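You operate a simulated robot arm through the tools that you are given. There is no shell and no other tool.

The job below is to be done with a simulated robot arm. You get a single attempt, and the scene is never put back.

Task
Service the turntable base: torque both bolts, the silver one first, then grease the fitting.
Fine: spanner till it clicks on each, back on its block; pump till grease shows, pump back; the turntable brake stays on. Set down upright: turntable grease pump.

The check looks at the end state, three seconds after you hand in, the way a careful person would. Anything else that was tipped, shoved, dropped, spilled or broken makes it a failure.

Robot
A 6-joint arm with a two-finger parallel gripper, fixed in place. Base frame: the origin is on the floor under the middle of its stand, x ahead of it, y to its left, z up; the work surface is at about z = 850. Units: mm, degrees, N and s.
With the tool pointing down near the work surface it reaches from about 260 to 680 mm from the base axis. Its first joint turns from -66.0 to 66.0 degrees. Payload 2.9 kg.
Tool frame: the origin (TCP) lies between the finger pads and is the grasp point; the fingertips stand 30 mm ahead of it; z points along the fingers, y is the line along which they close. Largest opening 110 mm; finger width 20, thickness 10; the body of the gripper, 48 by 112 mm, starts 55 mm behind the TCP.
Orientation is that of the tool frame in the base frame, as a unit quaternion [w, x, y, z]. With the fingers straight down and closing along the base's y, the tool's x points along the base's -x, its y along +y and its z along -z.

Tools
- The arm moves only by the tool apply_moves. Its argument "increments" is text: rows parted by semicolons, each of 6 numbers parted by spaces: the shift along the tool's x, y, z in mm, then the turn, a rotation vector about the tool's x, y, z in degrees. In form: x y z rx ry rz; .... A call has 1 to 20 rows; each row shifts and turns the commanded pose from where the row before left it, along the tool's axes as they then stand. "hand" is the finger opening in mm, from 0 to 110, set as the call begins (left out, the last holds). Rows are played at 5 a second. More than 50 mm and 8.6 degrees between two rows, or a gripper value outside its range, and nothing of the call is played. A pose out of reach is approached as far as the arm can. The call stops where the force on the tool passes 40 N (or 10 N more than at its start, if that is more) or the arm is blocked; 0.2 s more then pass. Each finger travels about 108 mm/s and halts on what it meets, pressing with about 42 N; the grip force reading is that of the motor and also rises with nothing between the fingers. The clock runs only during rows and for 0.2 s after the last one: add rows that do not move to give the fingers time. It gives the time, the measured TCP pose, the force on the tool (base axes), the opening and the grip force at its end, in the units of the frame above (readings bear some noise), with the torque about the TCP (base axes, N m) and any sound that the robot's microphone picked up.
- Cameras (640 x 400 px; columns grow to the right, rows downward): "scene" is fixed at [75.8, 419.3, 1391.9]; the picture's right is [-0.75, -0.66, 0.00], its down [-0.30, 0.35, -0.89] and it looks along [0.58, -0.67, -0.46] (base axes); focal length 255 px, centre (320, 200). "wrist" rides on the gripper at [72, 17, -103] in the tool frame; the picture's right is [-0.23, 0.97, 0.00], its down [-0.76, -0.18, -0.62] and it looks along [-0.61, -0.14, 0.78] (tool axes); focal length 222 px, centre (320, 200). There is no depth. A picture from a camera that has moved, and an enlarged one, comes with that camera's place and axes in the base frame and with its lens. The place of the scene camera against the robot may be out by one fixed shift of up to 18 mm in any direction.
- camera(camera): a new picture of that camera. The clock stands still meanwhile.
- enlarge(camera, box): a new picture of the part [left, top, right, bottom] of that camera's present view, enlarged. The clock stands still meanwhile.
- job_done(): hands the job in; it is judged then, once.

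Nothing tells you positions but the pictures and the camera data. Unless the task says otherwise, let go and move clear before handing in.

The tools are called after "Request:" as a command line: name --argument value ..., lists and objects as JSON in quotes. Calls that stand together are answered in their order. apply_moves: Moves the arm, as the interface text tells. Its arguments: {"type":"object","properties":{"increments":{"type":"string"},"hand":{"type":"number"}},"required":["increments"]} The other tools are called the same way: camera (camera) takes a picture; enlarge (camera, box) takes an enlarged picture of a part of a camera's view; job_done () hands the job in.

At the start:

```text
t: 0.0
tcp_pos: [390.4, 71.9, 1284.1]
tcp_rot: [0.0, 0.0, 1.0, 0.001]
force: [0.3, 0.2, 0.6]
torque: [-0.03, 0.03, 0.0]
grip_width: 109.9
grasp_force: 0.1
```

scene: 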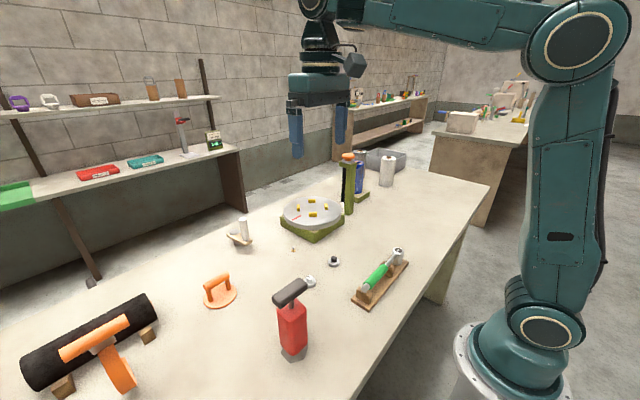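
wrist: 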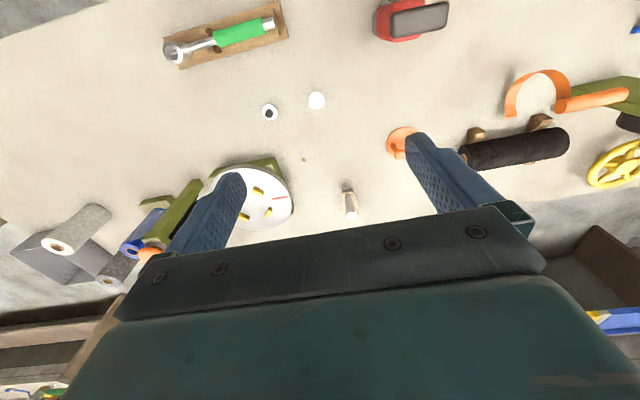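

I see a bench with a turntable (white disc on a green base), two bolts, a spanner with a green handle on a wooden block, a red pump-like object, an olive cylinder and other items. I'll look closer before moving.

Request:
enlarge --camera "scene" --box '[200, 140, 420, 280]'

Request:
enlarge --camera "scene" --box '[260, 230, 420, 370]'

Request:
enlarge --camera "wrist" --box '[120, 0, 380, 160]'

Request:
enlarge --camera "wrist" --box '[0, 130, 320, 300]'

Request:
enlarge --camera "scene" --box '[0, 200, 260, 400]'

```text
2.86 times, centred on (310, 210) of scene
camera zoom: at [75.8, 419.3, 1391.9], right [-0.75, -0.66, 0.0], down [-0.3, 0.35, -0.89], along [0.58, -0.67, -0.46], focal length 727 px, centre (349, 171)
```

zoom: 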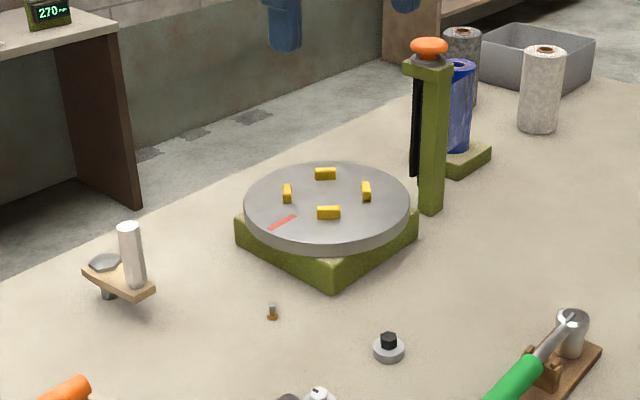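

```text
2.86 times, centred on (340, 300) of scene
camera zoom: at [75.8, 419.3, 1391.9], right [-0.75, -0.66, 0.0], down [-0.3, 0.35, -0.89], along [0.58, -0.67, -0.46], focal length 727 px, centre (263, -86)
```

zoom: 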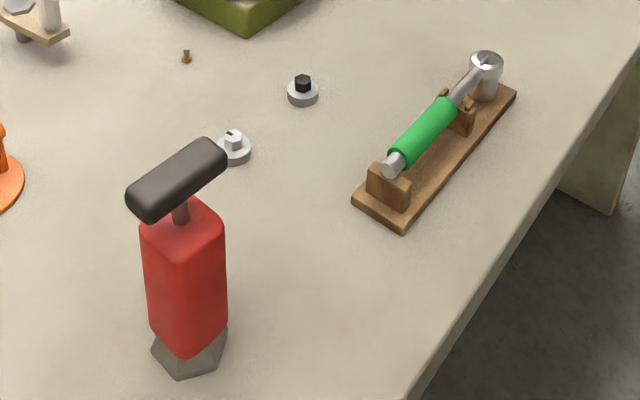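

```text
2.46 times, centred on (250, 80) of wrist
camera zoom: at [318.3, 88.7, 1386.4], right [0.23, 0.97, 0.0], down [0.76, -0.18, 0.62], along [0.61, -0.14, -0.78], focal length 547 px, centre (492, 495)
```

zoom: 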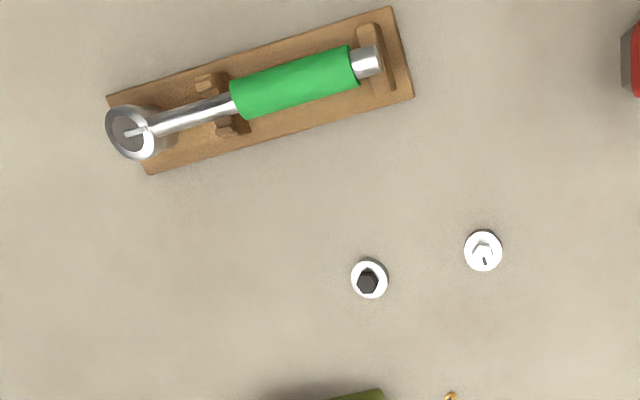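

```text
2.00 times, centred on (160, 215) of wrist
camera zoom: at [318.3, 88.7, 1386.4], right [0.23, 0.97, 0.0], down [0.76, -0.18, 0.62], along [0.61, -0.14, -0.78], focal length 444 px, centre (640, 170)
```

zoom: 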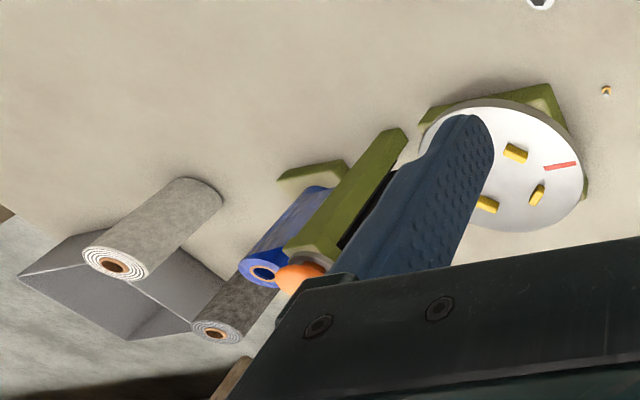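

```text
2.00 times, centred on (130, 300) of scene
camera zoom: at [75.8, 419.3, 1391.9], right [-0.75, -0.66, 0.0], down [-0.3, 0.35, -0.89], along [0.58, -0.67, -0.46], focal length 509 px, centre (700, 0)
```

zoom: 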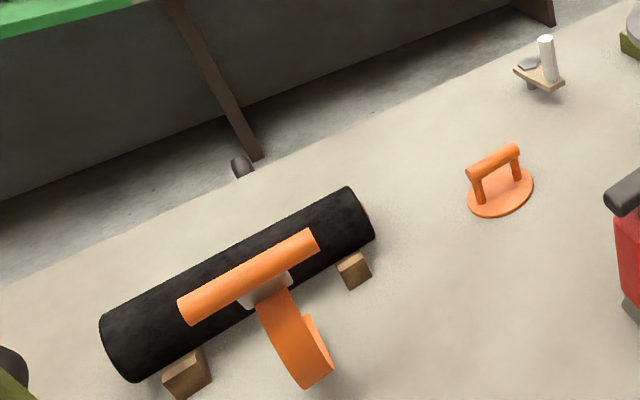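

The spanner lies on its wooden block near x≈300. The silver bolt looks to be near (451, 51) and the black one near (452, -58). I'll zoom in further on each item to identify the pump, fitting and brake.

Request:
enlarge --camera "scene" --box '[280, 235, 350, 290]'

Request:
enlarge --camera "scene" --box '[345, 240, 415, 310]'

Request:
enlarge --camera "scene" --box '[325, 145, 405, 220]'

Request:
enlarge --camera "scene" --box '[215, 205, 305, 265]'

Request:
enlarge --camera "scene" --box '[160, 100, 240, 160]'

Request:
enlarge --camera "wrist" --box '[370, 0, 640, 200]'

Request:
enlarge --camera "wrist" --box '[280, 140, 380, 220]'

Request:
enlarge --camera "scene" --box '[0, 70, 240, 220]'

```text
7.27 times, centred on (315, 262) of scene
camera zoom: at [75.8, 419.3, 1391.9], right [-0.75, -0.66, 0.0], down [-0.3, 0.35, -0.89], along [0.58, -0.67, -0.46], focal length 1852 px, centre (356, -254)
```

zoom: 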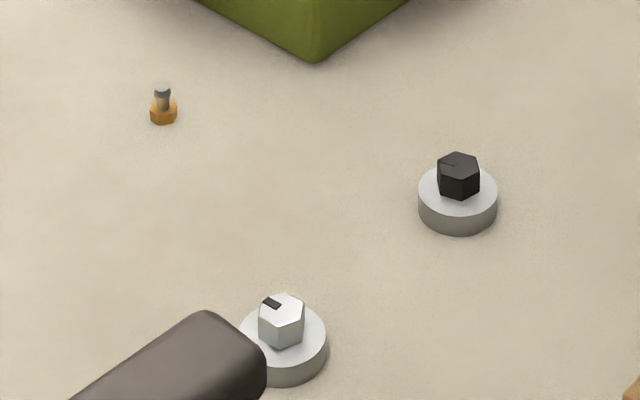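

```text
5.71 times, centred on (380, 275) of scene
camera zoom: at [75.8, 419.3, 1391.9], right [-0.75, -0.66, 0.0], down [-0.3, 0.35, -0.89], along [0.58, -0.67, -0.46], focal length 1455 px, centre (-23, -229)
```

zoom: 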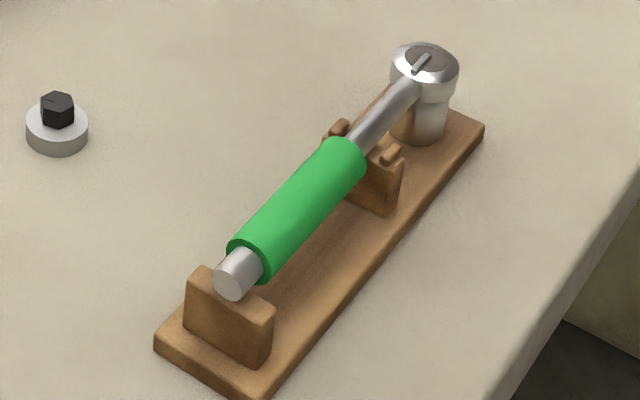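

```text
5.33 times, centred on (365, 182) of scene
camera zoom: at [75.8, 419.3, 1391.9], right [-0.75, -0.66, 0.0], down [-0.3, 0.35, -0.89], along [0.58, -0.67, -0.46], focal length 1358 px, centre (80, 293)
```

zoom: 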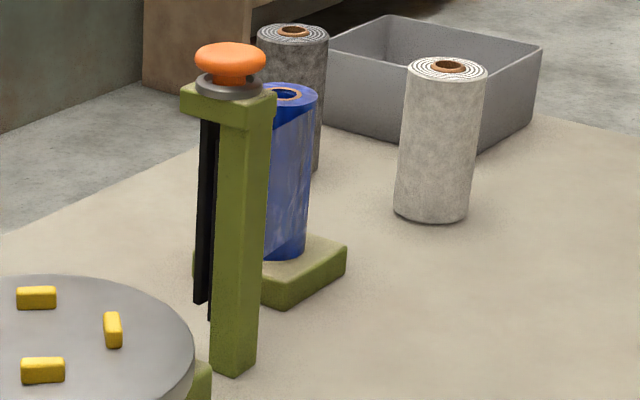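

```text
6.67 times, centred on (260, 235) of scene
camera zoom: at [75.8, 419.3, 1391.9], right [-0.75, -0.66, 0.0], down [-0.3, 0.35, -0.89], along [0.58, -0.67, -0.46], focal length 1697 px, centre (720, -33)
```

zoom: 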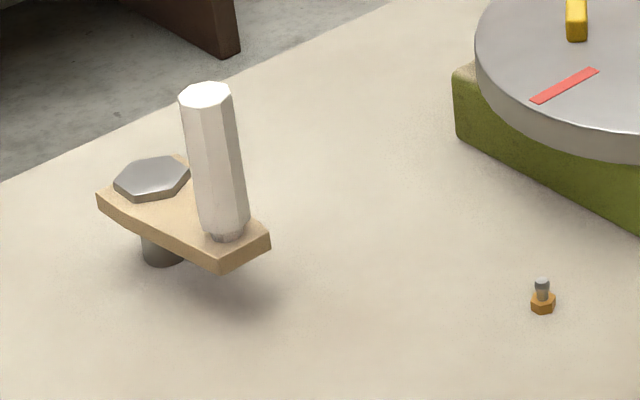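

```text
6.67 times, centred on (200, 130) of scene
camera zoom: at [75.8, 419.3, 1391.9], right [-0.75, -0.66, 0.0], down [-0.3, 0.35, -0.89], along [0.58, -0.67, -0.46], focal length 1697 px, centre (1120, 667)
```

zoom: 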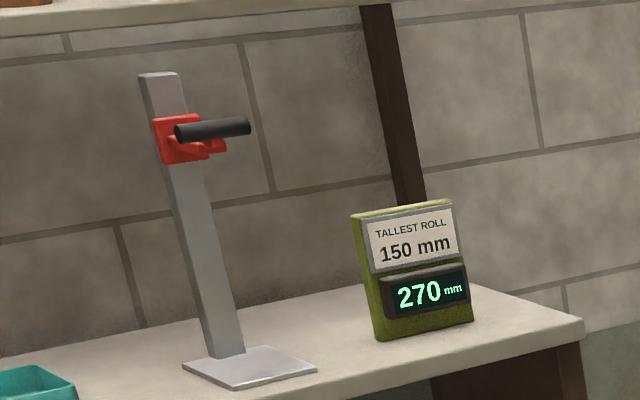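

```text
2.00 times, centred on (505, 100) of wrist
camera zoom: at [318.3, 88.7, 1386.4], right [0.23, 0.97, 0.0], down [0.76, -0.18, 0.62], along [0.61, -0.14, -0.78], focal length 444 px, centre (-50, 400)
```

zoom: 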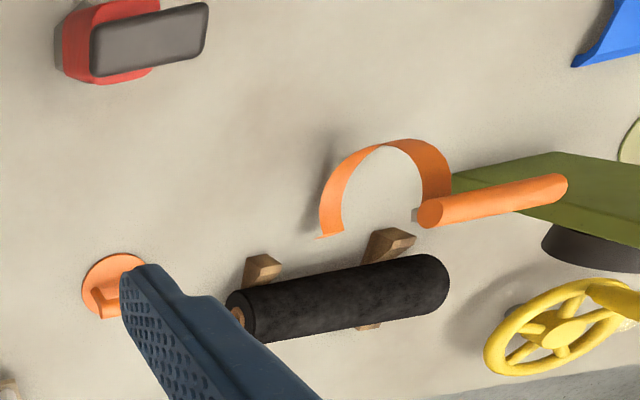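

```text
5.00 times, centred on (330, 180) of wrist
camera zoom: at [318.3, 88.7, 1386.4], right [0.23, 0.97, 0.0], down [0.76, -0.18, 0.62], along [0.61, -0.14, -0.78], focal length 1111 px, centre (270, 300)
```

zoom: 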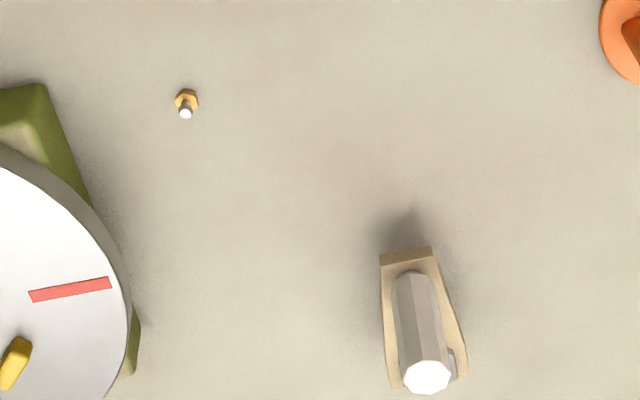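

```text
2.67 times, centred on (120, 145) of scene
camera zoom: at [75.8, 419.3, 1391.9], right [-0.75, -0.66, 0.0], down [-0.3, 0.35, -0.89], along [0.58, -0.67, -0.46], focal length 679 px, centre (853, 347)
```

zoom: 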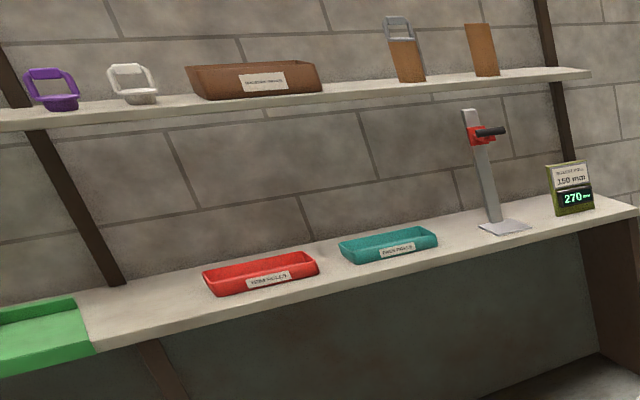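

The red T-handled unit with the grey nose looks like the grease pump. The small brass nipple near (587, -18) is the fitting, and the wooden lever with the white grip is probably the brake. I'll move the wrist camera over the bolts to get accurate positions.

Request:
apply_moves --increments "-26.6 -14.4 26.8 0 0 0; -26.6 -14.4 26.8 0 0 0; -26.6 -14.4 26.8 0 0 0; -26.6 -14.4 26.8 0 0 0; -26.6 -14.4 26.8 0 0 0; 0 0 0 0 0 0" --hand 80

Request:
camera --camera "wrist"

Request:
enlarge --camera "wrist" --box '[240, 0, 400, 100]'

Request:
camera --camera "scene"

```text
t: 1.4
tcp_pos: [522.7, -2.1, 1147.1]
tcp_rot: [0.001, 0.0, 1.0, 0.001]
force: [0.0, -0.8, -0.4]
torque: [-0.01, 0.0, 0.0]
grip_width: 80.2
grasp_force: 0.1
```

```text
taken
camera wrist: at [450.7, 14.1, 1250.6], right [0.23, 0.97, 0.0], down [0.76, -0.18, 0.62], along [0.61, -0.14, -0.78], focal length 222 px, centre (320, 200)
```

wrist: 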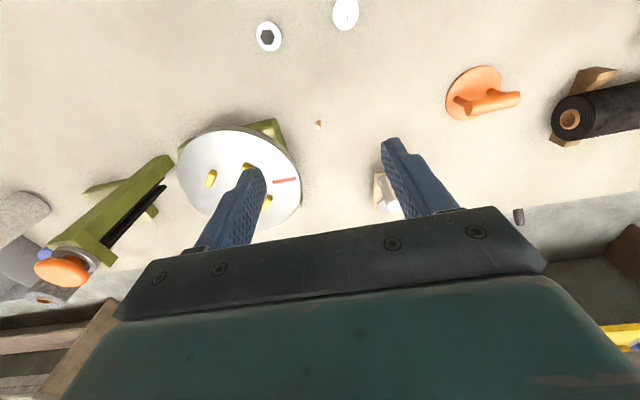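

```text
4.00 times, centred on (320, 50) of wrist
camera zoom: at [450.7, 14.1, 1250.6], right [0.23, 0.97, 0.0], down [0.76, -0.18, 0.62], along [0.61, -0.14, -0.78], focal length 888 px, centre (320, 800)
```

zoom: 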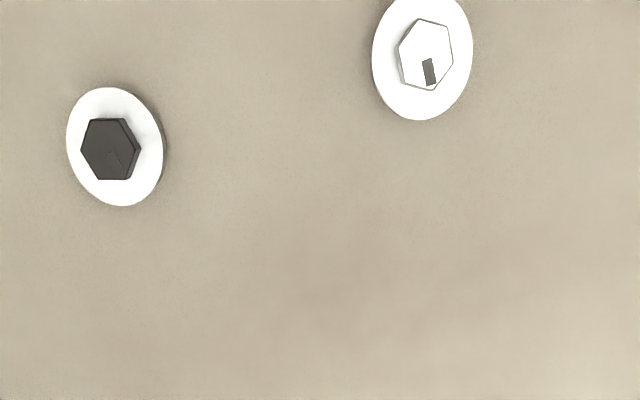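

```text
taken
```

scene: 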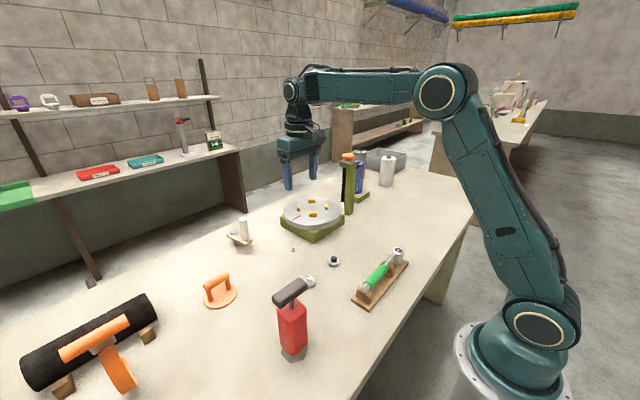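

The silver bolt is at about (450, 49) and the black one at about (450, -60). Next I'll view the spanner on its block from directly above.

Request:
apply_moves --increments "35.6 -20 9.4 0 0 0; 35.6 -20 9.4 0 0 0; 35.6 -20 9.4 0 0 0; 35.6 -20 9.4 0 0 0; 35.6 -20 9.4 0 0 0; 0 0 0 0 0 0; 0 0 0 0 0 0"

Request:
camera --camera "wrist"

Request:
enlarge --camera "wrist" --box '[220, 0, 440, 140]'

```text
t: 3.0
tcp_pos: [348.5, -102.2, 1102.8]
tcp_rot: [-0.001, -0.001, 1.0, 0.001]
force: [-0.6, -0.7, -0.3]
torque: [0.0, 0.0, 0.01]
grip_width: 79.9
grasp_force: 0.1
```

```text
taken
camera wrist: at [275.7, -84.6, 1205.7], right [0.23, 0.97, 0.0], down [0.76, -0.18, 0.62], along [0.61, -0.14, -0.78], focal length 222 px, centre (320, 200)
```

wrist: 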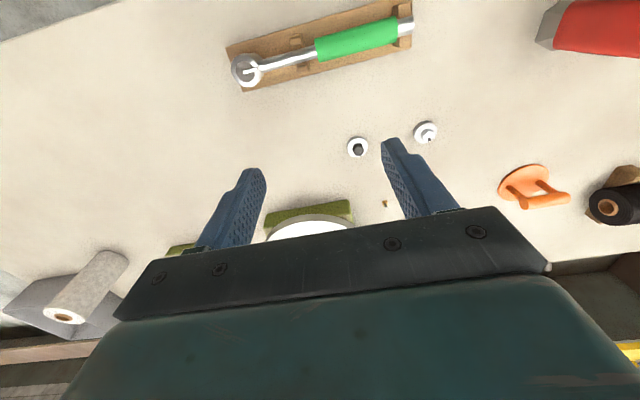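

```text
2.86 times, centred on (330, 70) of wrist
camera zoom: at [275.7, -84.6, 1205.7], right [0.23, 0.97, 0.0], down [0.76, -0.18, 0.62], along [0.61, -0.14, -0.78], focal length 635 px, centre (291, 571)
```

zoom: 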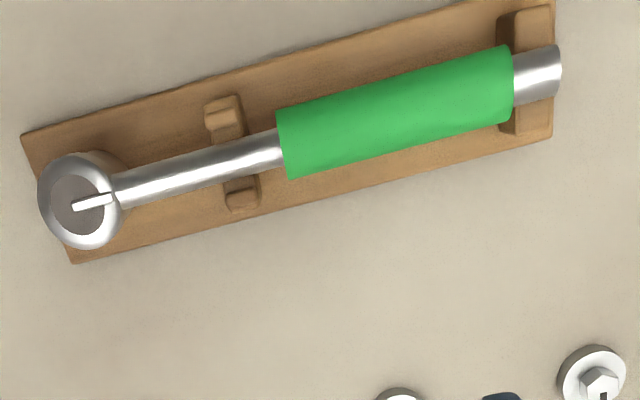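

The spanner's head axis is at about (300, -180) with the handle running along +y, and the green grip spans about y = -94 to -3. I'll go lower to settle the heights before gripping.

Request:
apply_moves --increments "-3 0.5 36 0 0 0; -3 0.5 36 0 0 0; -3 0.5 36 0 0 0; -3 0.5 30 0 0 0; 0 0 0 0 0 0; 0 0 0 0 0 0"

Request:
camera --camera "wrist"

Request:
enlarge --camera "wrist" --box '[140, 0, 340, 125]'

Request:
enlarge --camera "wrist" --box '[300, 0, 500, 125]'

Request:
enlarge --camera "scene" --box '[345, 240, 415, 310]'

```text
t: 4.4
tcp_pos: [361.1, -98.4, 965.9]
tcp_rot: [0.001, -0.001, 1.0, 0.001]
force: [-0.1, -0.1, 0.4]
torque: [0.01, 0.01, -0.01]
grip_width: 80.0
grasp_force: 0.1
```

```text
taken
camera wrist: at [288.0, -81.1, 1068.3], right [0.23, 0.97, 0.0], down [0.76, -0.18, 0.62], along [0.61, -0.14, -0.78], focal length 222 px, centre (320, 200)
```

wrist: 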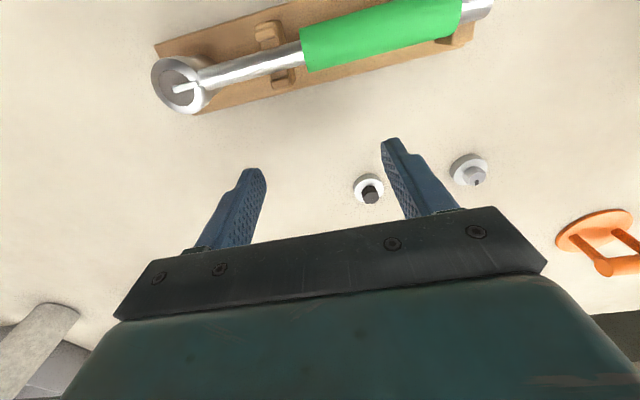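

```text
3.20 times, centred on (240, 62) of wrist
camera zoom: at [288.0, -81.1, 1068.3], right [0.23, 0.97, 0.0], down [0.76, -0.18, 0.62], along [0.61, -0.14, -0.78], focal length 711 px, centre (576, 640)
```

zoom: 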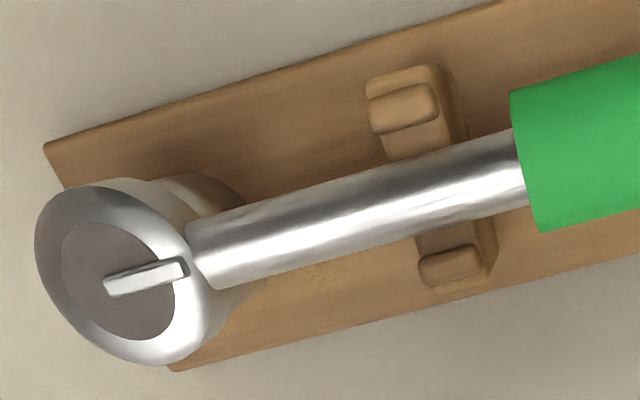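

```text
3.20 times, centred on (400, 62) of wrist
camera zoom: at [288.0, -81.1, 1068.3], right [0.23, 0.97, 0.0], down [0.76, -0.18, 0.62], along [0.61, -0.14, -0.78], focal length 711 px, centre (64, 640)
```

zoom: 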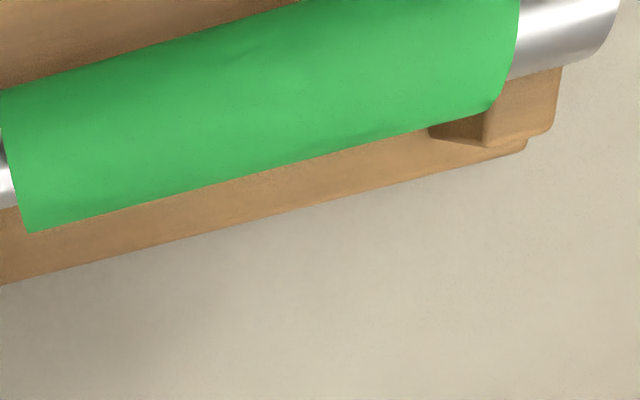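

```text
5.71 times, centred on (380, 275) of scene
camera zoom: at [75.8, 419.3, 1391.9], right [-0.75, -0.66, 0.0], down [-0.3, 0.35, -0.89], along [0.58, -0.67, -0.46], focal length 1455 px, centre (-23, -229)
```

zoom: 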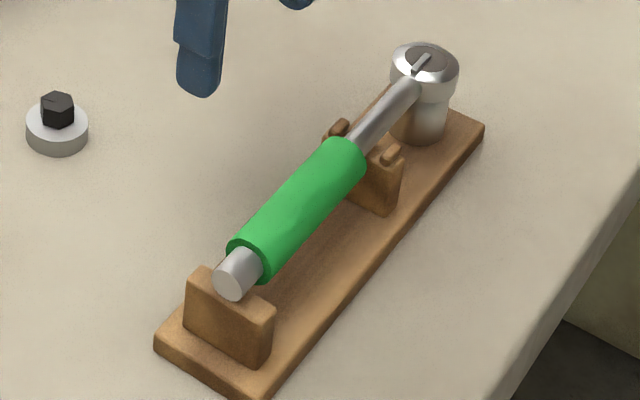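

The handle axis sits at about z 902 and the head top at about z 912, with the board top near z 860. I'll turn the hand 90° and line up above the green grip at about (300.6, -55).

Request:
apply_moves --increments "30 21.7 -20 0 0 0; 30.5 21.7 -20 0 0 0; 0 0 0 0 0 -8.2; 0 0 0 0 0 -8.2; 0 0 0 0 0 -8.2; 0 0 0 0 0 -8.2; 0 0 0 0 0 -8.2; 0 0 0 0 0 -8.2; 0 0 0 0 0 -8.2; 0 0 0 0 0 -8.2; 0 0 0 0 0 -8.2; 0 0 0 0 0 -8.2; 0 0 0 0 0 -8; 0 0 0 0 0 0; 0 0 0 0 0 0" --hand 60

Request:
camera --camera "wrist"

Request:
camera --camera "scene"

```text
t: 7.6
tcp_pos: [297.7, -53.0, 1005.1]
tcp_rot: [0.0, 0.707, -0.707, -0.001]
force: [-1.1, 0.2, 0.2]
torque: [0.01, 0.01, 0.0]
grip_width: 60.2
grasp_force: 0.0
```

```text
taken
camera wrist: at [280.8, -126.8, 1107.3], right [-0.97, 0.23, 0.0], down [0.18, 0.76, 0.62], along [0.14, 0.61, -0.78], focal length 222 px, centre (320, 200)
```

wrist: 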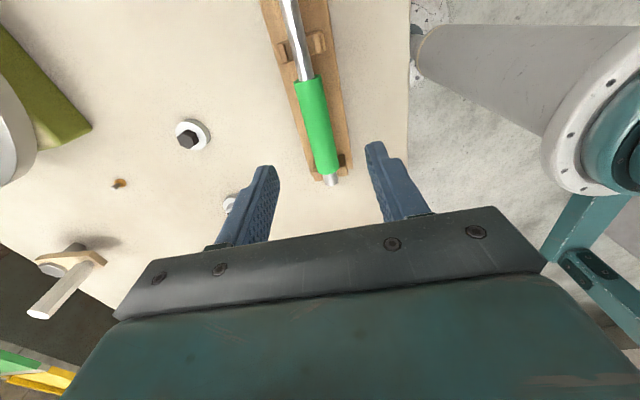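

```text
taken
```

scene: 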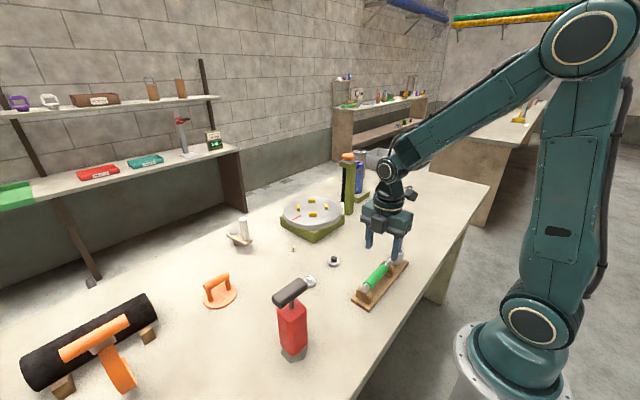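

The hand is turned and above the handle. I'll zoom in to check its lateral alignment with the green grip.

Request:
enlarge --camera "wrist" --box '[230, 0, 390, 200]'

Request:
enlarge --camera "scene" --box '[330, 190, 430, 310]'

```text
2.00 times, centred on (310, 100) of wrist
camera zoom: at [280.8, -126.8, 1107.3], right [-0.97, 0.23, 0.0], down [0.18, 0.76, 0.62], along [0.14, 0.61, -0.78], focal length 444 px, centre (340, 400)
```

zoom: 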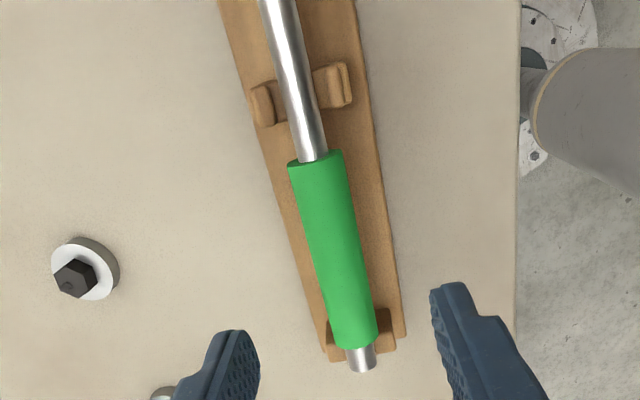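

```text
3.33 times, centred on (380, 250) of scene
camera zoom: at [75.8, 419.3, 1391.9], right [-0.75, -0.66, 0.0], down [-0.3, 0.35, -0.89], along [0.58, -0.67, -0.46], focal length 849 px, centre (120, 33)
```

zoom: 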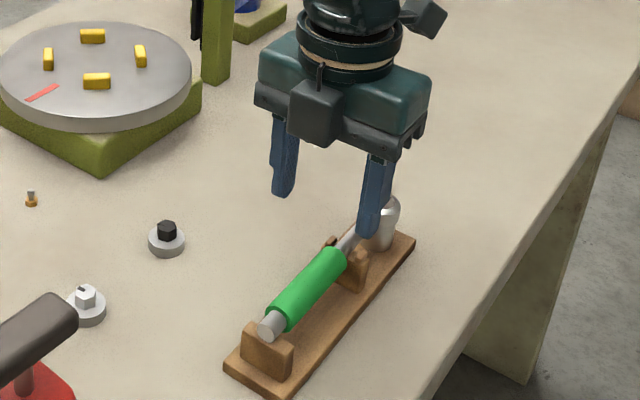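

The handle axis is at about x 299.7 at the grip. I'll descend straddling the green grip, keeping the fingertips above the board.

Request:
apply_moves --increments "2 -2 30 0 0 0; 0 0 30 0 0 0; 0 0 30 0 0 0; 0 0 12 0 0 0; 0 0 0 0 0 0; 0 0 0 0 0 0"

Request:
camera --camera "wrist"

Request:
enlarge --camera "scene" --box '[330, 190, 430, 310]'

```text
t: 9.0
tcp_pos: [299.7, -54.7, 901.8]
tcp_rot: [-0.001, 0.708, -0.706, -0.001]
force: [-0.6, 0.9, 0.2]
torque: [-0.01, 0.01, -0.03]
grip_width: 60.1
grasp_force: 0.0
```

```text
taken
camera wrist: at [282.4, -128.8, 1004.4], right [-0.97, 0.23, 0.0], down [0.18, 0.76, 0.62], along [0.14, 0.61, -0.78], focal length 222 px, centre (320, 200)
```

wrist: 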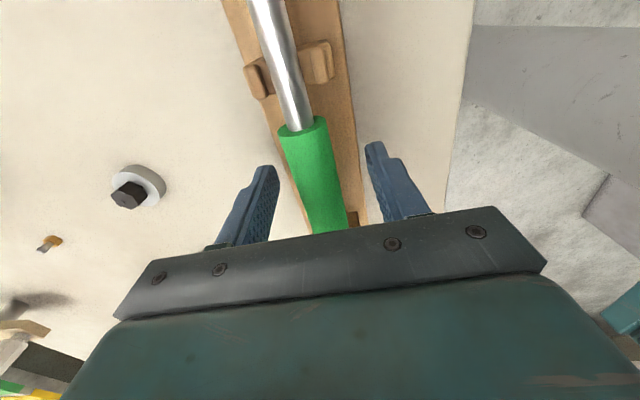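

```text
3.33 times, centred on (380, 250) of scene
camera zoom: at [75.8, 419.3, 1391.9], right [-0.75, -0.66, 0.0], down [-0.3, 0.35, -0.89], along [0.58, -0.67, -0.46], focal length 849 px, centre (120, 33)
```

zoom: 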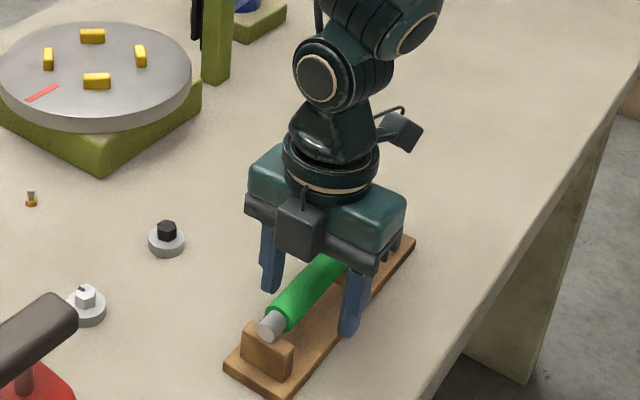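

The handle is centred between the fingers. Closing on it.

Request:
apply_moves --increments "0 0 0 0 0 0; 0 0 0 0 0 0; 0 0 0 0 0 0; 0 0 0 0 0 0; 0 0 0 0 0 0" --hand 0

Request:
enlarge --camera "scene" --box '[330, 190, 430, 310]'

Request:
camera --camera "wrist"

```text
t: 10.2
tcp_pos: [299.3, -56.2, 902.6]
tcp_rot: [0.0, 0.708, -0.707, -0.001]
force: [1.0, 0.9, 0.1]
torque: [0.0, -0.02, 0.04]
grip_width: 23.1
grasp_force: 41.5
```

```text
3.33 times, centred on (380, 250) of scene
camera zoom: at [75.8, 419.3, 1391.9], right [-0.75, -0.66, 0.0], down [-0.3, 0.35, -0.89], along [0.58, -0.67, -0.46], focal length 849 px, centre (120, 33)
```

zoom: 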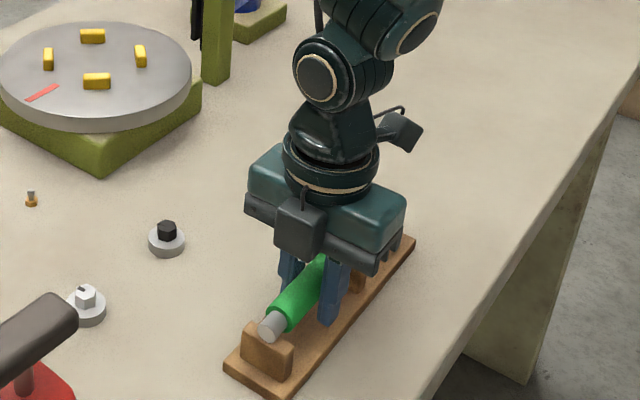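

```text
taken
camera wrist: at [282.5, -128.8, 1004.5], right [-0.97, 0.23, 0.0], down [0.18, 0.76, 0.62], along [0.14, 0.61, -0.78], focal length 222 px, centre (320, 200)
```

wrist: 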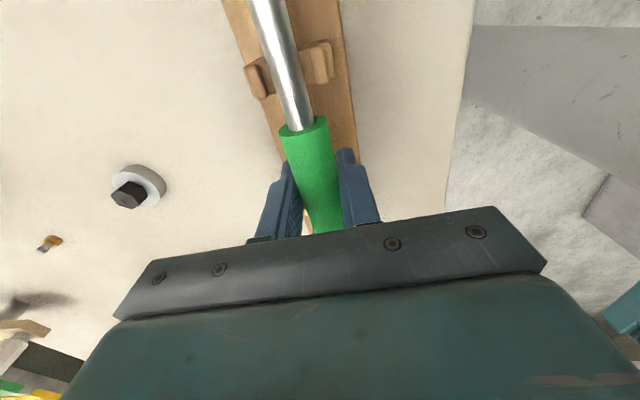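

The grip reads 23 mm and 41 N, so I have the handle. Pickup pose is about (299.5, -55.4, 902). Lifting slowly.

Request:
apply_moves --increments "0 0 -10 0 0 0; 0 0 -10 0 0 0; 0 0 -15 0 0 0; 0 0 -15 0 0 0; 0 0 -20 0 0 0; 0 0 0 0 0 0"

Request:
enlarge --camera "scene" --box '[330, 170, 430, 310]'

Request:
camera --camera "wrist"

```text
t: 11.6
tcp_pos: [300.3, -56.6, 972.7]
tcp_rot: [0.0, -0.706, 0.708, 0.001]
force: [0.4, -0.3, -2.9]
torque: [0.11, 0.02, 0.0]
grip_width: 23.3
grasp_force: 42.1
```

```text
2.86 times, centred on (380, 240) of scene
camera zoom: at [75.8, 419.3, 1391.9], right [-0.75, -0.66, 0.0], down [-0.3, 0.35, -0.89], along [0.58, -0.67, -0.46], focal length 727 px, centre (149, 86)
```

zoom: 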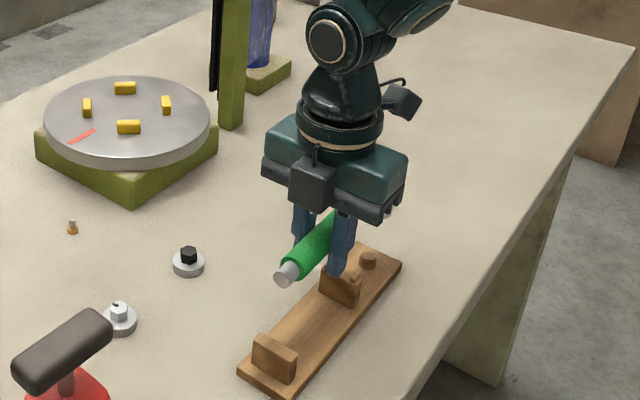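

```text
taken
camera wrist: at [282.7, -129.9, 1075.3], right [-0.97, 0.23, 0.0], down [0.18, 0.76, 0.62], along [0.14, 0.61, -0.78], focal length 222 px, centre (320, 200)
```

wrist: 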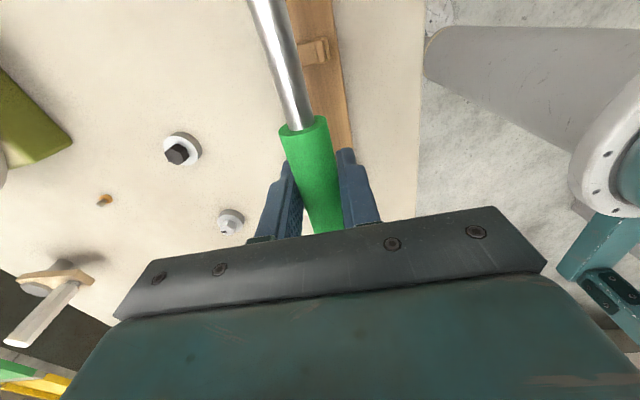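

The spanner lifted cleanly without drooping, and there's a peg on the board that the socket sits over. I'll place the wrist camera above that peg to measure the socket's rest point precisely relative to the bolts.

Request:
apply_moves --increments "16.5 -15.6 -24.8 0 0 0; 16.5 -15.6 -24.8 0 0 0; 16.4 -15.5 -24.7 0 0 0; 0 0 0 0 0 0; 0 0 0 0 0 0"

Request:
camera --camera "wrist"

Request:
enlarge --camera "wrist" --box '[290, 0, 400, 80]'

Request:
enlarge --camera "scene" --box '[330, 170, 430, 310]'

```text
t: 12.8
tcp_pos: [347.9, -104.4, 1046.5]
tcp_rot: [-0.001, 0.708, -0.706, -0.001]
force: [-0.1, 0.0, -2.9]
torque: [0.13, 0.03, 0.02]
grip_width: 23.2
grasp_force: 41.9
```

```text
taken
camera wrist: at [330.3, -177.2, 1149.6], right [-0.97, 0.23, 0.0], down [0.18, 0.76, 0.62], along [0.14, 0.61, -0.78], focal length 222 px, centre (320, 200)
```

wrist: 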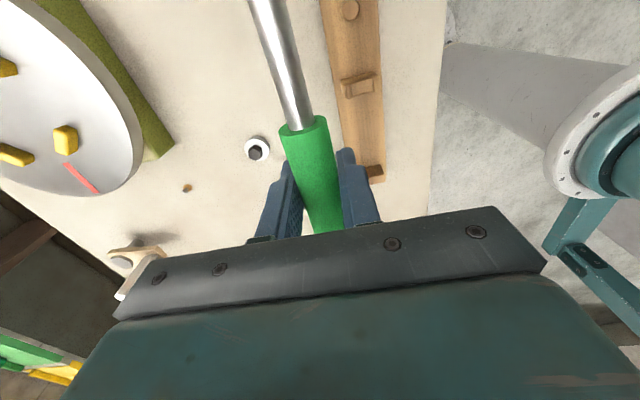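

```text
5.00 times, centred on (345, 40) of wrist
camera zoom: at [330.3, -177.2, 1149.6], right [-0.97, 0.23, 0.0], down [0.18, 0.76, 0.62], along [0.14, 0.61, -0.78], focal length 1111 px, centre (195, 1000)
```

zoom: 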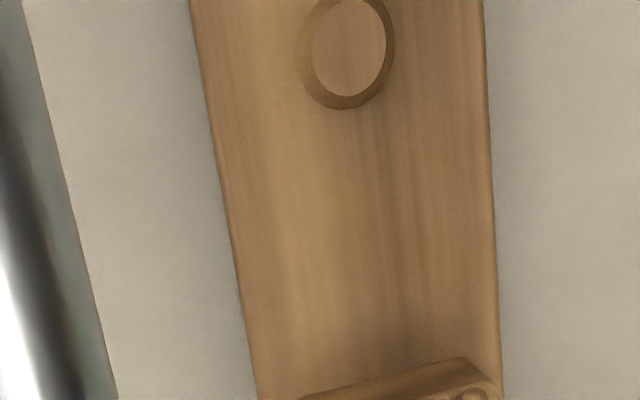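

```text
2.86 times, centred on (380, 240) of scene
camera zoom: at [75.8, 419.3, 1391.9], right [-0.75, -0.66, 0.0], down [-0.3, 0.35, -0.89], along [0.58, -0.67, -0.46], focal length 727 px, centre (149, 86)
```

zoom: 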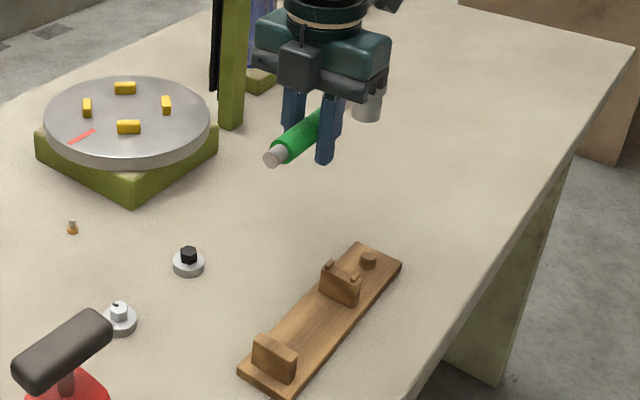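

The peg is at about (299.3, -179.5), so the socket axis is about 124 mm from the TCP. I'll repeat the same camera view over the silver bolt so that camera errors cancel out.

Request:
apply_moves --increments "-38.15 -25.2 0 0 0 0; -38.15 -25.2 0 0 0 0; -38.15 -25.2 0 0 0 0; -38.15 -25.2 0 0 0 0; -38.15 -25.2 0 0 0 0; -38.15 -25.2 0 0 0 0; 0 0 0 0 0 0; 0 0 0 0 0 0"

Request:
camera --camera "wrist"

Request:
enlarge --camera "wrist" --box '[290, 0, 400, 80]'

Request:
camera --camera "scene"

```text
t: 14.6
tcp_pos: [498.7, 122.9, 1047.9]
tcp_rot: [0.001, -0.707, 0.707, 0.001]
force: [0.1, 0.6, -1.8]
torque: [0.13, -0.03, 0.0]
grip_width: 22.9
grasp_force: 42.3
```

```text
taken
camera wrist: at [480.7, 50.3, 1149.7], right [-0.97, 0.23, 0.0], down [0.18, 0.76, 0.62], along [0.14, 0.61, -0.78], focal length 222 px, centre (320, 200)
```

wrist: 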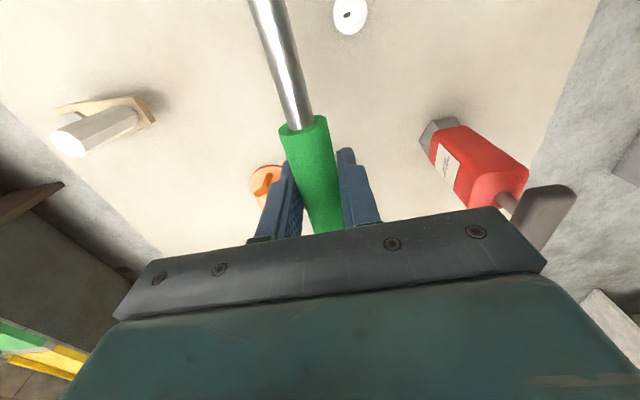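

```text
5.00 times, centred on (345, 40) of wrist
camera zoom: at [480.7, 50.3, 1149.7], right [-0.97, 0.23, 0.0], down [0.18, 0.76, 0.62], along [0.14, 0.61, -0.78], focal length 1111 px, centre (195, 1000)
```

zoom: 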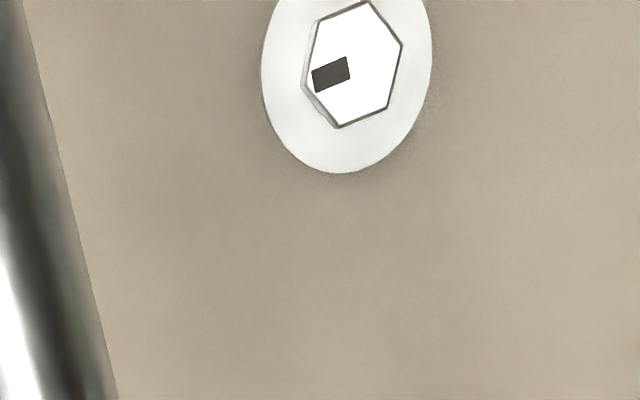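

```text
taken
```

scene: 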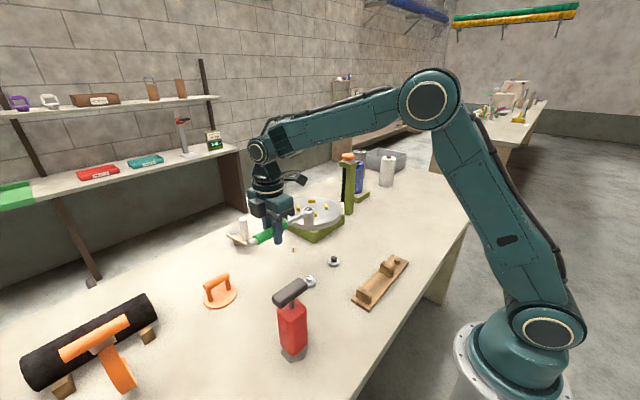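

The silver hex corners sit at about 5° mod 60. I'll start with the handle at about 65° so it can swing clockwise. First I'll check the clearance around the orange suction handle, which is near the sweep.

Request:
enlarge --camera "scene" --box '[180, 190, 330, 320]'

Request:
enlarge --camera "wrist" --box '[220, 120, 340, 240]'

```text
3.08 times, centred on (255, 255) of scene
camera zoom: at [75.8, 419.4, 1391.9], right [-0.75, -0.66, 0.0], down [-0.3, 0.35, -0.89], along [0.58, -0.67, -0.46], focal length 783 px, centre (520, 31)
```

zoom: 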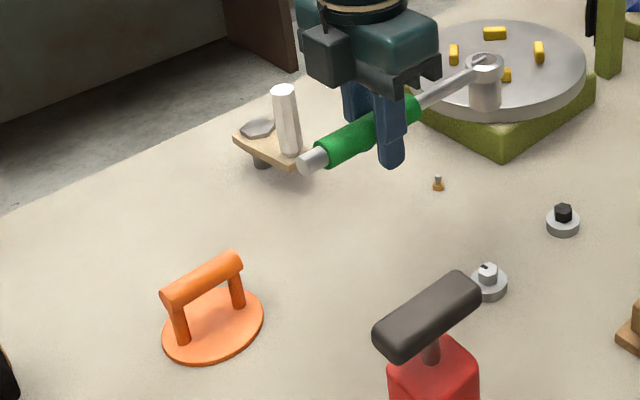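

```text
3.33 times, centred on (280, 180) of wrist
camera zoom: at [480.7, 50.3, 1149.7], right [-0.97, 0.23, 0.0], down [0.18, 0.76, 0.62], along [0.14, 0.61, -0.78], focal length 740 px, centre (453, 267)
```

zoom: 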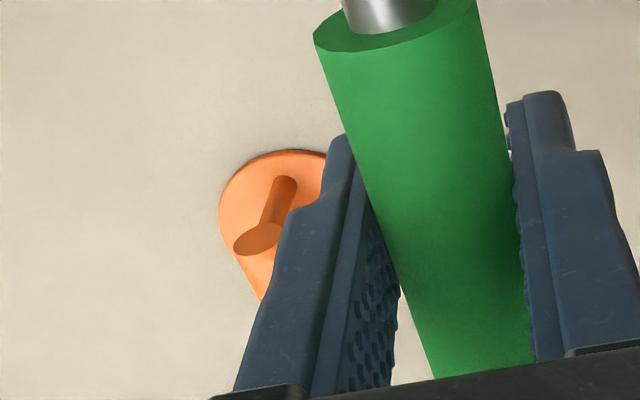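

There's about 15–19 mm of clearance to the suction handle, which is enough. I'll shift, rotate the handle to about 65° around the silver bolt, and come down partway.

Request:
apply_moves --increments "-38.9 -4.6 0 0 0 0; 0 0 0 0 0 8.43; 0 0 0 0 0 8.43; 0 0 0 0 0 8.44; 0 0 30 0 0 0; 0 0 30 0 0 0; 0 0 30 0 0 0; 0 0 0 0 0 0; 0 0 0 0 0 0"

Request:
camera --camera "wrist"

Request:
enlarge --camera "scene" --box '[250, 190, 370, 310]'

Request:
camera --camera "scene"

```text
t: 16.6
tcp_pos: [501.9, 160.9, 956.8]
tcp_rot: [0.001, -0.535, 0.845, 0.001]
force: [0.1, 0.3, -1.6]
torque: [0.13, -0.04, -0.01]
grip_width: 22.9
grasp_force: 41.6
```

```text
taken
camera wrist: at [456.3, 102.8, 1059.6], right [-0.78, 0.62, 0.0], down [0.49, 0.61, 0.62], along [0.39, 0.49, -0.78], focal length 222 px, centre (320, 200)
```

wrist: 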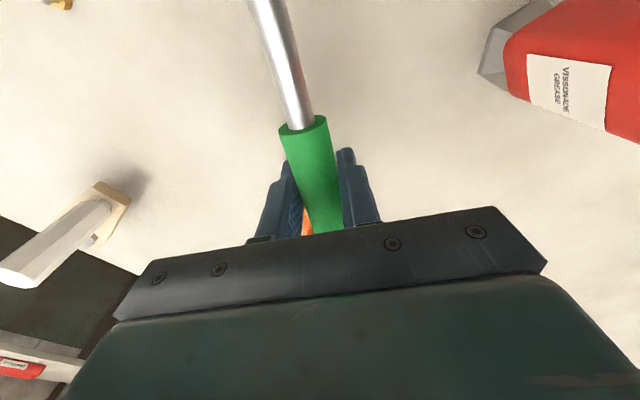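

```text
3.33 times, centred on (310, 250) of scene
camera zoom: at [75.9, 419.3, 1391.9], right [-0.75, -0.66, 0.0], down [-0.3, 0.35, -0.89], along [0.58, -0.67, -0.46], focal length 849 px, centre (353, 33)
```

zoom: 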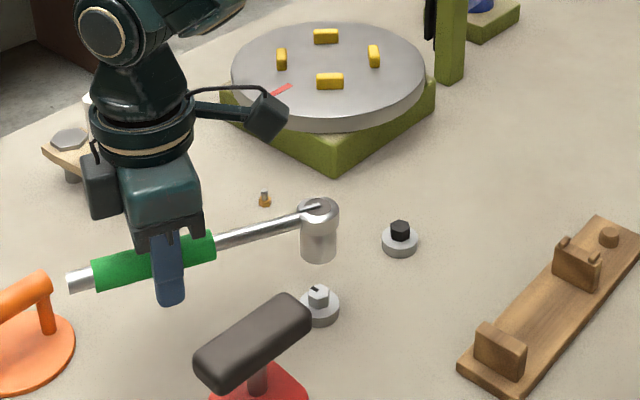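

```text
taken
```

scene: 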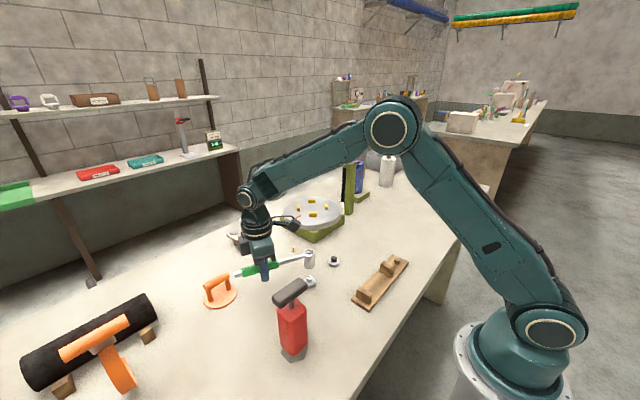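

The spanner head looks directly above the silver bolt. I'll zoom in tight to verify the alignment before lowering.

Request:
enlarge --camera "scene" --box '[280, 240, 340, 290]'

```text
8.00 times, centred on (310, 265) of scene
camera zoom: at [75.9, 419.3, 1391.9], right [-0.75, -0.66, 0.0], down [-0.3, 0.35, -0.89], along [0.58, -0.67, -0.46], focal length 2037 px, centre (400, -320)
```

zoom: 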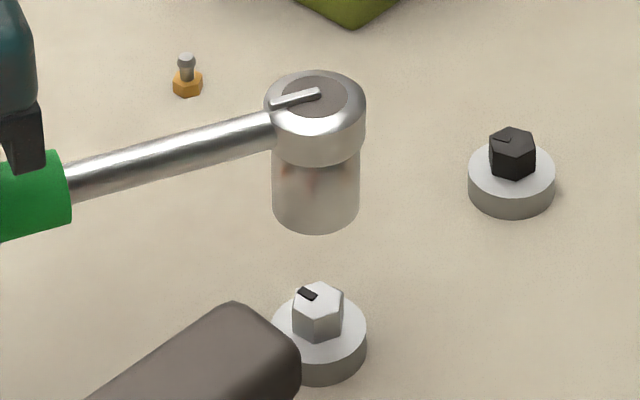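

The socket is laterally aligned to within about a millimetre. Lowering to just above the hex.

Request:
apply_moves --increments "0 0 12 0 0 0; 0 0 12 0 0 0; 0 0 10 0 0 0; 0 0 0 0 0 0; 0 0 0 0 0 0"

Request:
enlarge --camera "scene" --box '[280, 240, 340, 290]'

```text
t: 17.8
tcp_pos: [502.5, 161.4, 922.5]
tcp_rot: [0.0, -0.536, 0.844, 0.001]
force: [0.6, -0.4, -3.5]
torque: [0.1, -0.02, 0.02]
grip_width: 23.1
grasp_force: 42.1
```

```text
8.00 times, centred on (310, 265) of scene
camera zoom: at [75.8, 419.3, 1391.9], right [-0.75, -0.66, 0.0], down [-0.3, 0.35, -0.89], along [0.58, -0.67, -0.46], focal length 2037 px, centre (400, -320)
```

zoom: 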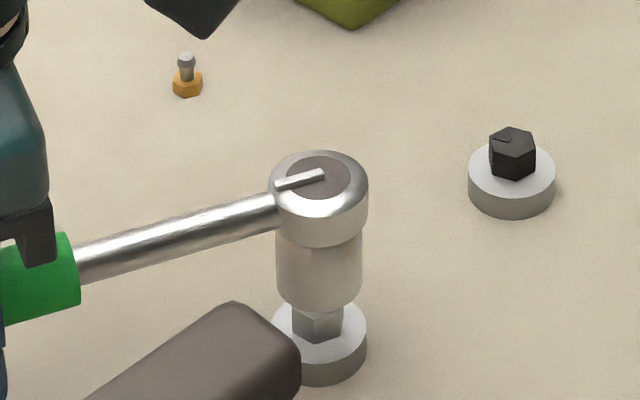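

The socket is just above the hex and aligned. Lowering gently while watching the force.

Request:
apply_moves --increments "0 0 4 0 0 0; 0 0 4 0 0 0; 0 0 0 0 0 0"

Request:
enlarge --camera "scene" --box '[280, 240, 340, 290]'

```text
t: 18.6
tcp_pos: [502.1, 161.7, 914.8]
tcp_rot: [0.001, -0.535, 0.845, 0.001]
force: [0.3, 0.3, -2.2]
torque: [0.12, -0.05, -0.01]
grip_width: 23.1
grasp_force: 41.7
```

```text
8.00 times, centred on (310, 265) of scene
camera zoom: at [75.8, 419.3, 1391.9], right [-0.75, -0.66, 0.0], down [-0.3, 0.35, -0.89], along [0.58, -0.67, -0.46], focal length 2037 px, centre (400, -320)
```

zoom: 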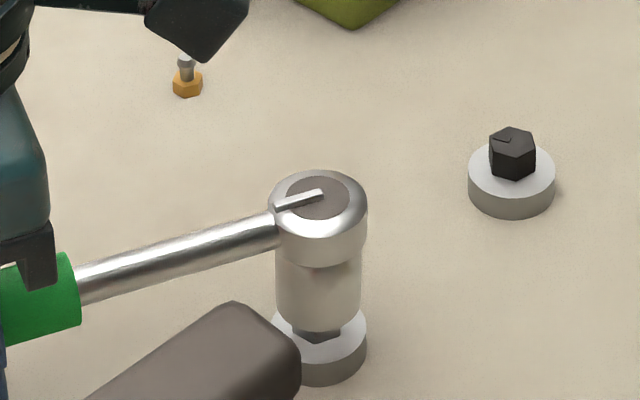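

There's no contact force yet and the socket appears to be sliding over the hex. Lowering further in small steps.

Request:
apply_moves --increments "0 0 3 0 0 0; 0 0 3 0 0 0; 0 0 0 0 0 0"

Request:
enlarge --camera "scene" --box '[280, 240, 340, 290]'

```text
t: 19.4
tcp_pos: [503.2, 161.7, 910.4]
tcp_rot: [0.001, -0.536, 0.844, 0.0]
force: [0.5, 0.7, -3.2]
torque: [0.11, -0.04, -0.02]
grip_width: 23.0
grasp_force: 41.9
```

```text
8.00 times, centred on (310, 265) of scene
camera zoom: at [75.8, 419.3, 1391.9], right [-0.75, -0.66, 0.0], down [-0.3, 0.35, -0.89], along [0.58, -0.67, -0.46], focal length 2037 px, centre (400, -320)
```

zoom: 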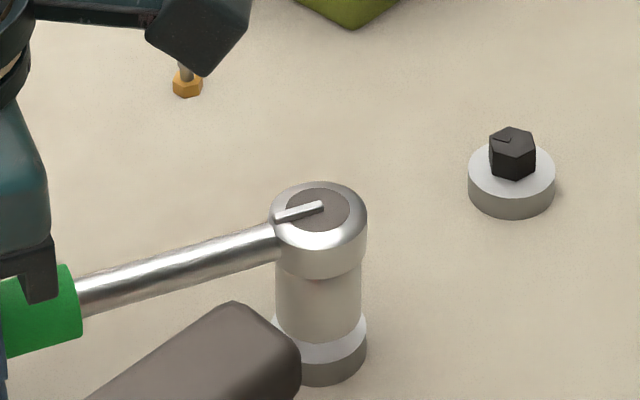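

The socket is now over the hex. I'll go down a few more mm to seat it on the flange.

Request:
apply_moves --increments "0 0 2.5 0 0 0; 0 0 2.5 0 0 0; 0 0 0 0 0 0"

Request:
enlarge --camera "scene" --box '[280, 240, 340, 290]'

```text
t: 20.2
tcp_pos: [502.5, 161.7, 904.9]
tcp_rot: [0.002, -0.535, 0.845, 0.0]
force: [-4.9, -1.8, 20.5]
torque: [-0.89, 0.51, -0.35]
grip_width: 23.2
grasp_force: 42.0
```

```text
8.00 times, centred on (310, 265) of scene
camera zoom: at [75.4, 419.2, 1392.0], right [-0.75, -0.66, 0.0], down [-0.3, 0.35, -0.89], along [0.58, -0.67, -0.46], focal length 2037 px, centre (400, -320)
```

zoom: 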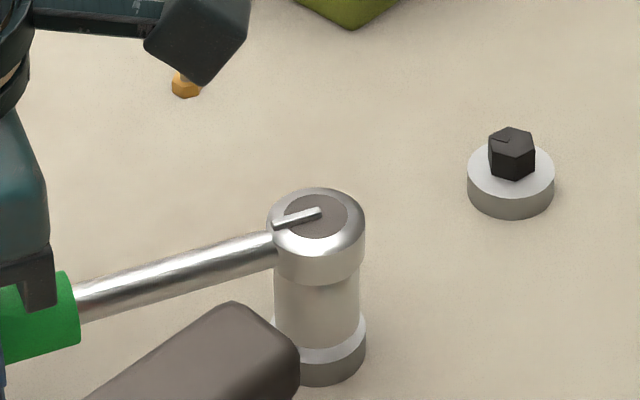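

It has seated, with about 23 N of downward force. I'll ease up slightly to relieve the pressure while staying engaged.

Request:
apply_moves --increments "0 0 -1.5 0 0 0; 0 0 0 0 0 0"

```text
t: 20.8
tcp_pos: [502.1, 162.1, 905.6]
tcp_rot: [0.002, -0.535, 0.845, 0.0]
force: [0.9, -1.8, 11.9]
torque: [0.35, -0.35, 0.27]
grip_width: 23.2
grasp_force: 41.7
```

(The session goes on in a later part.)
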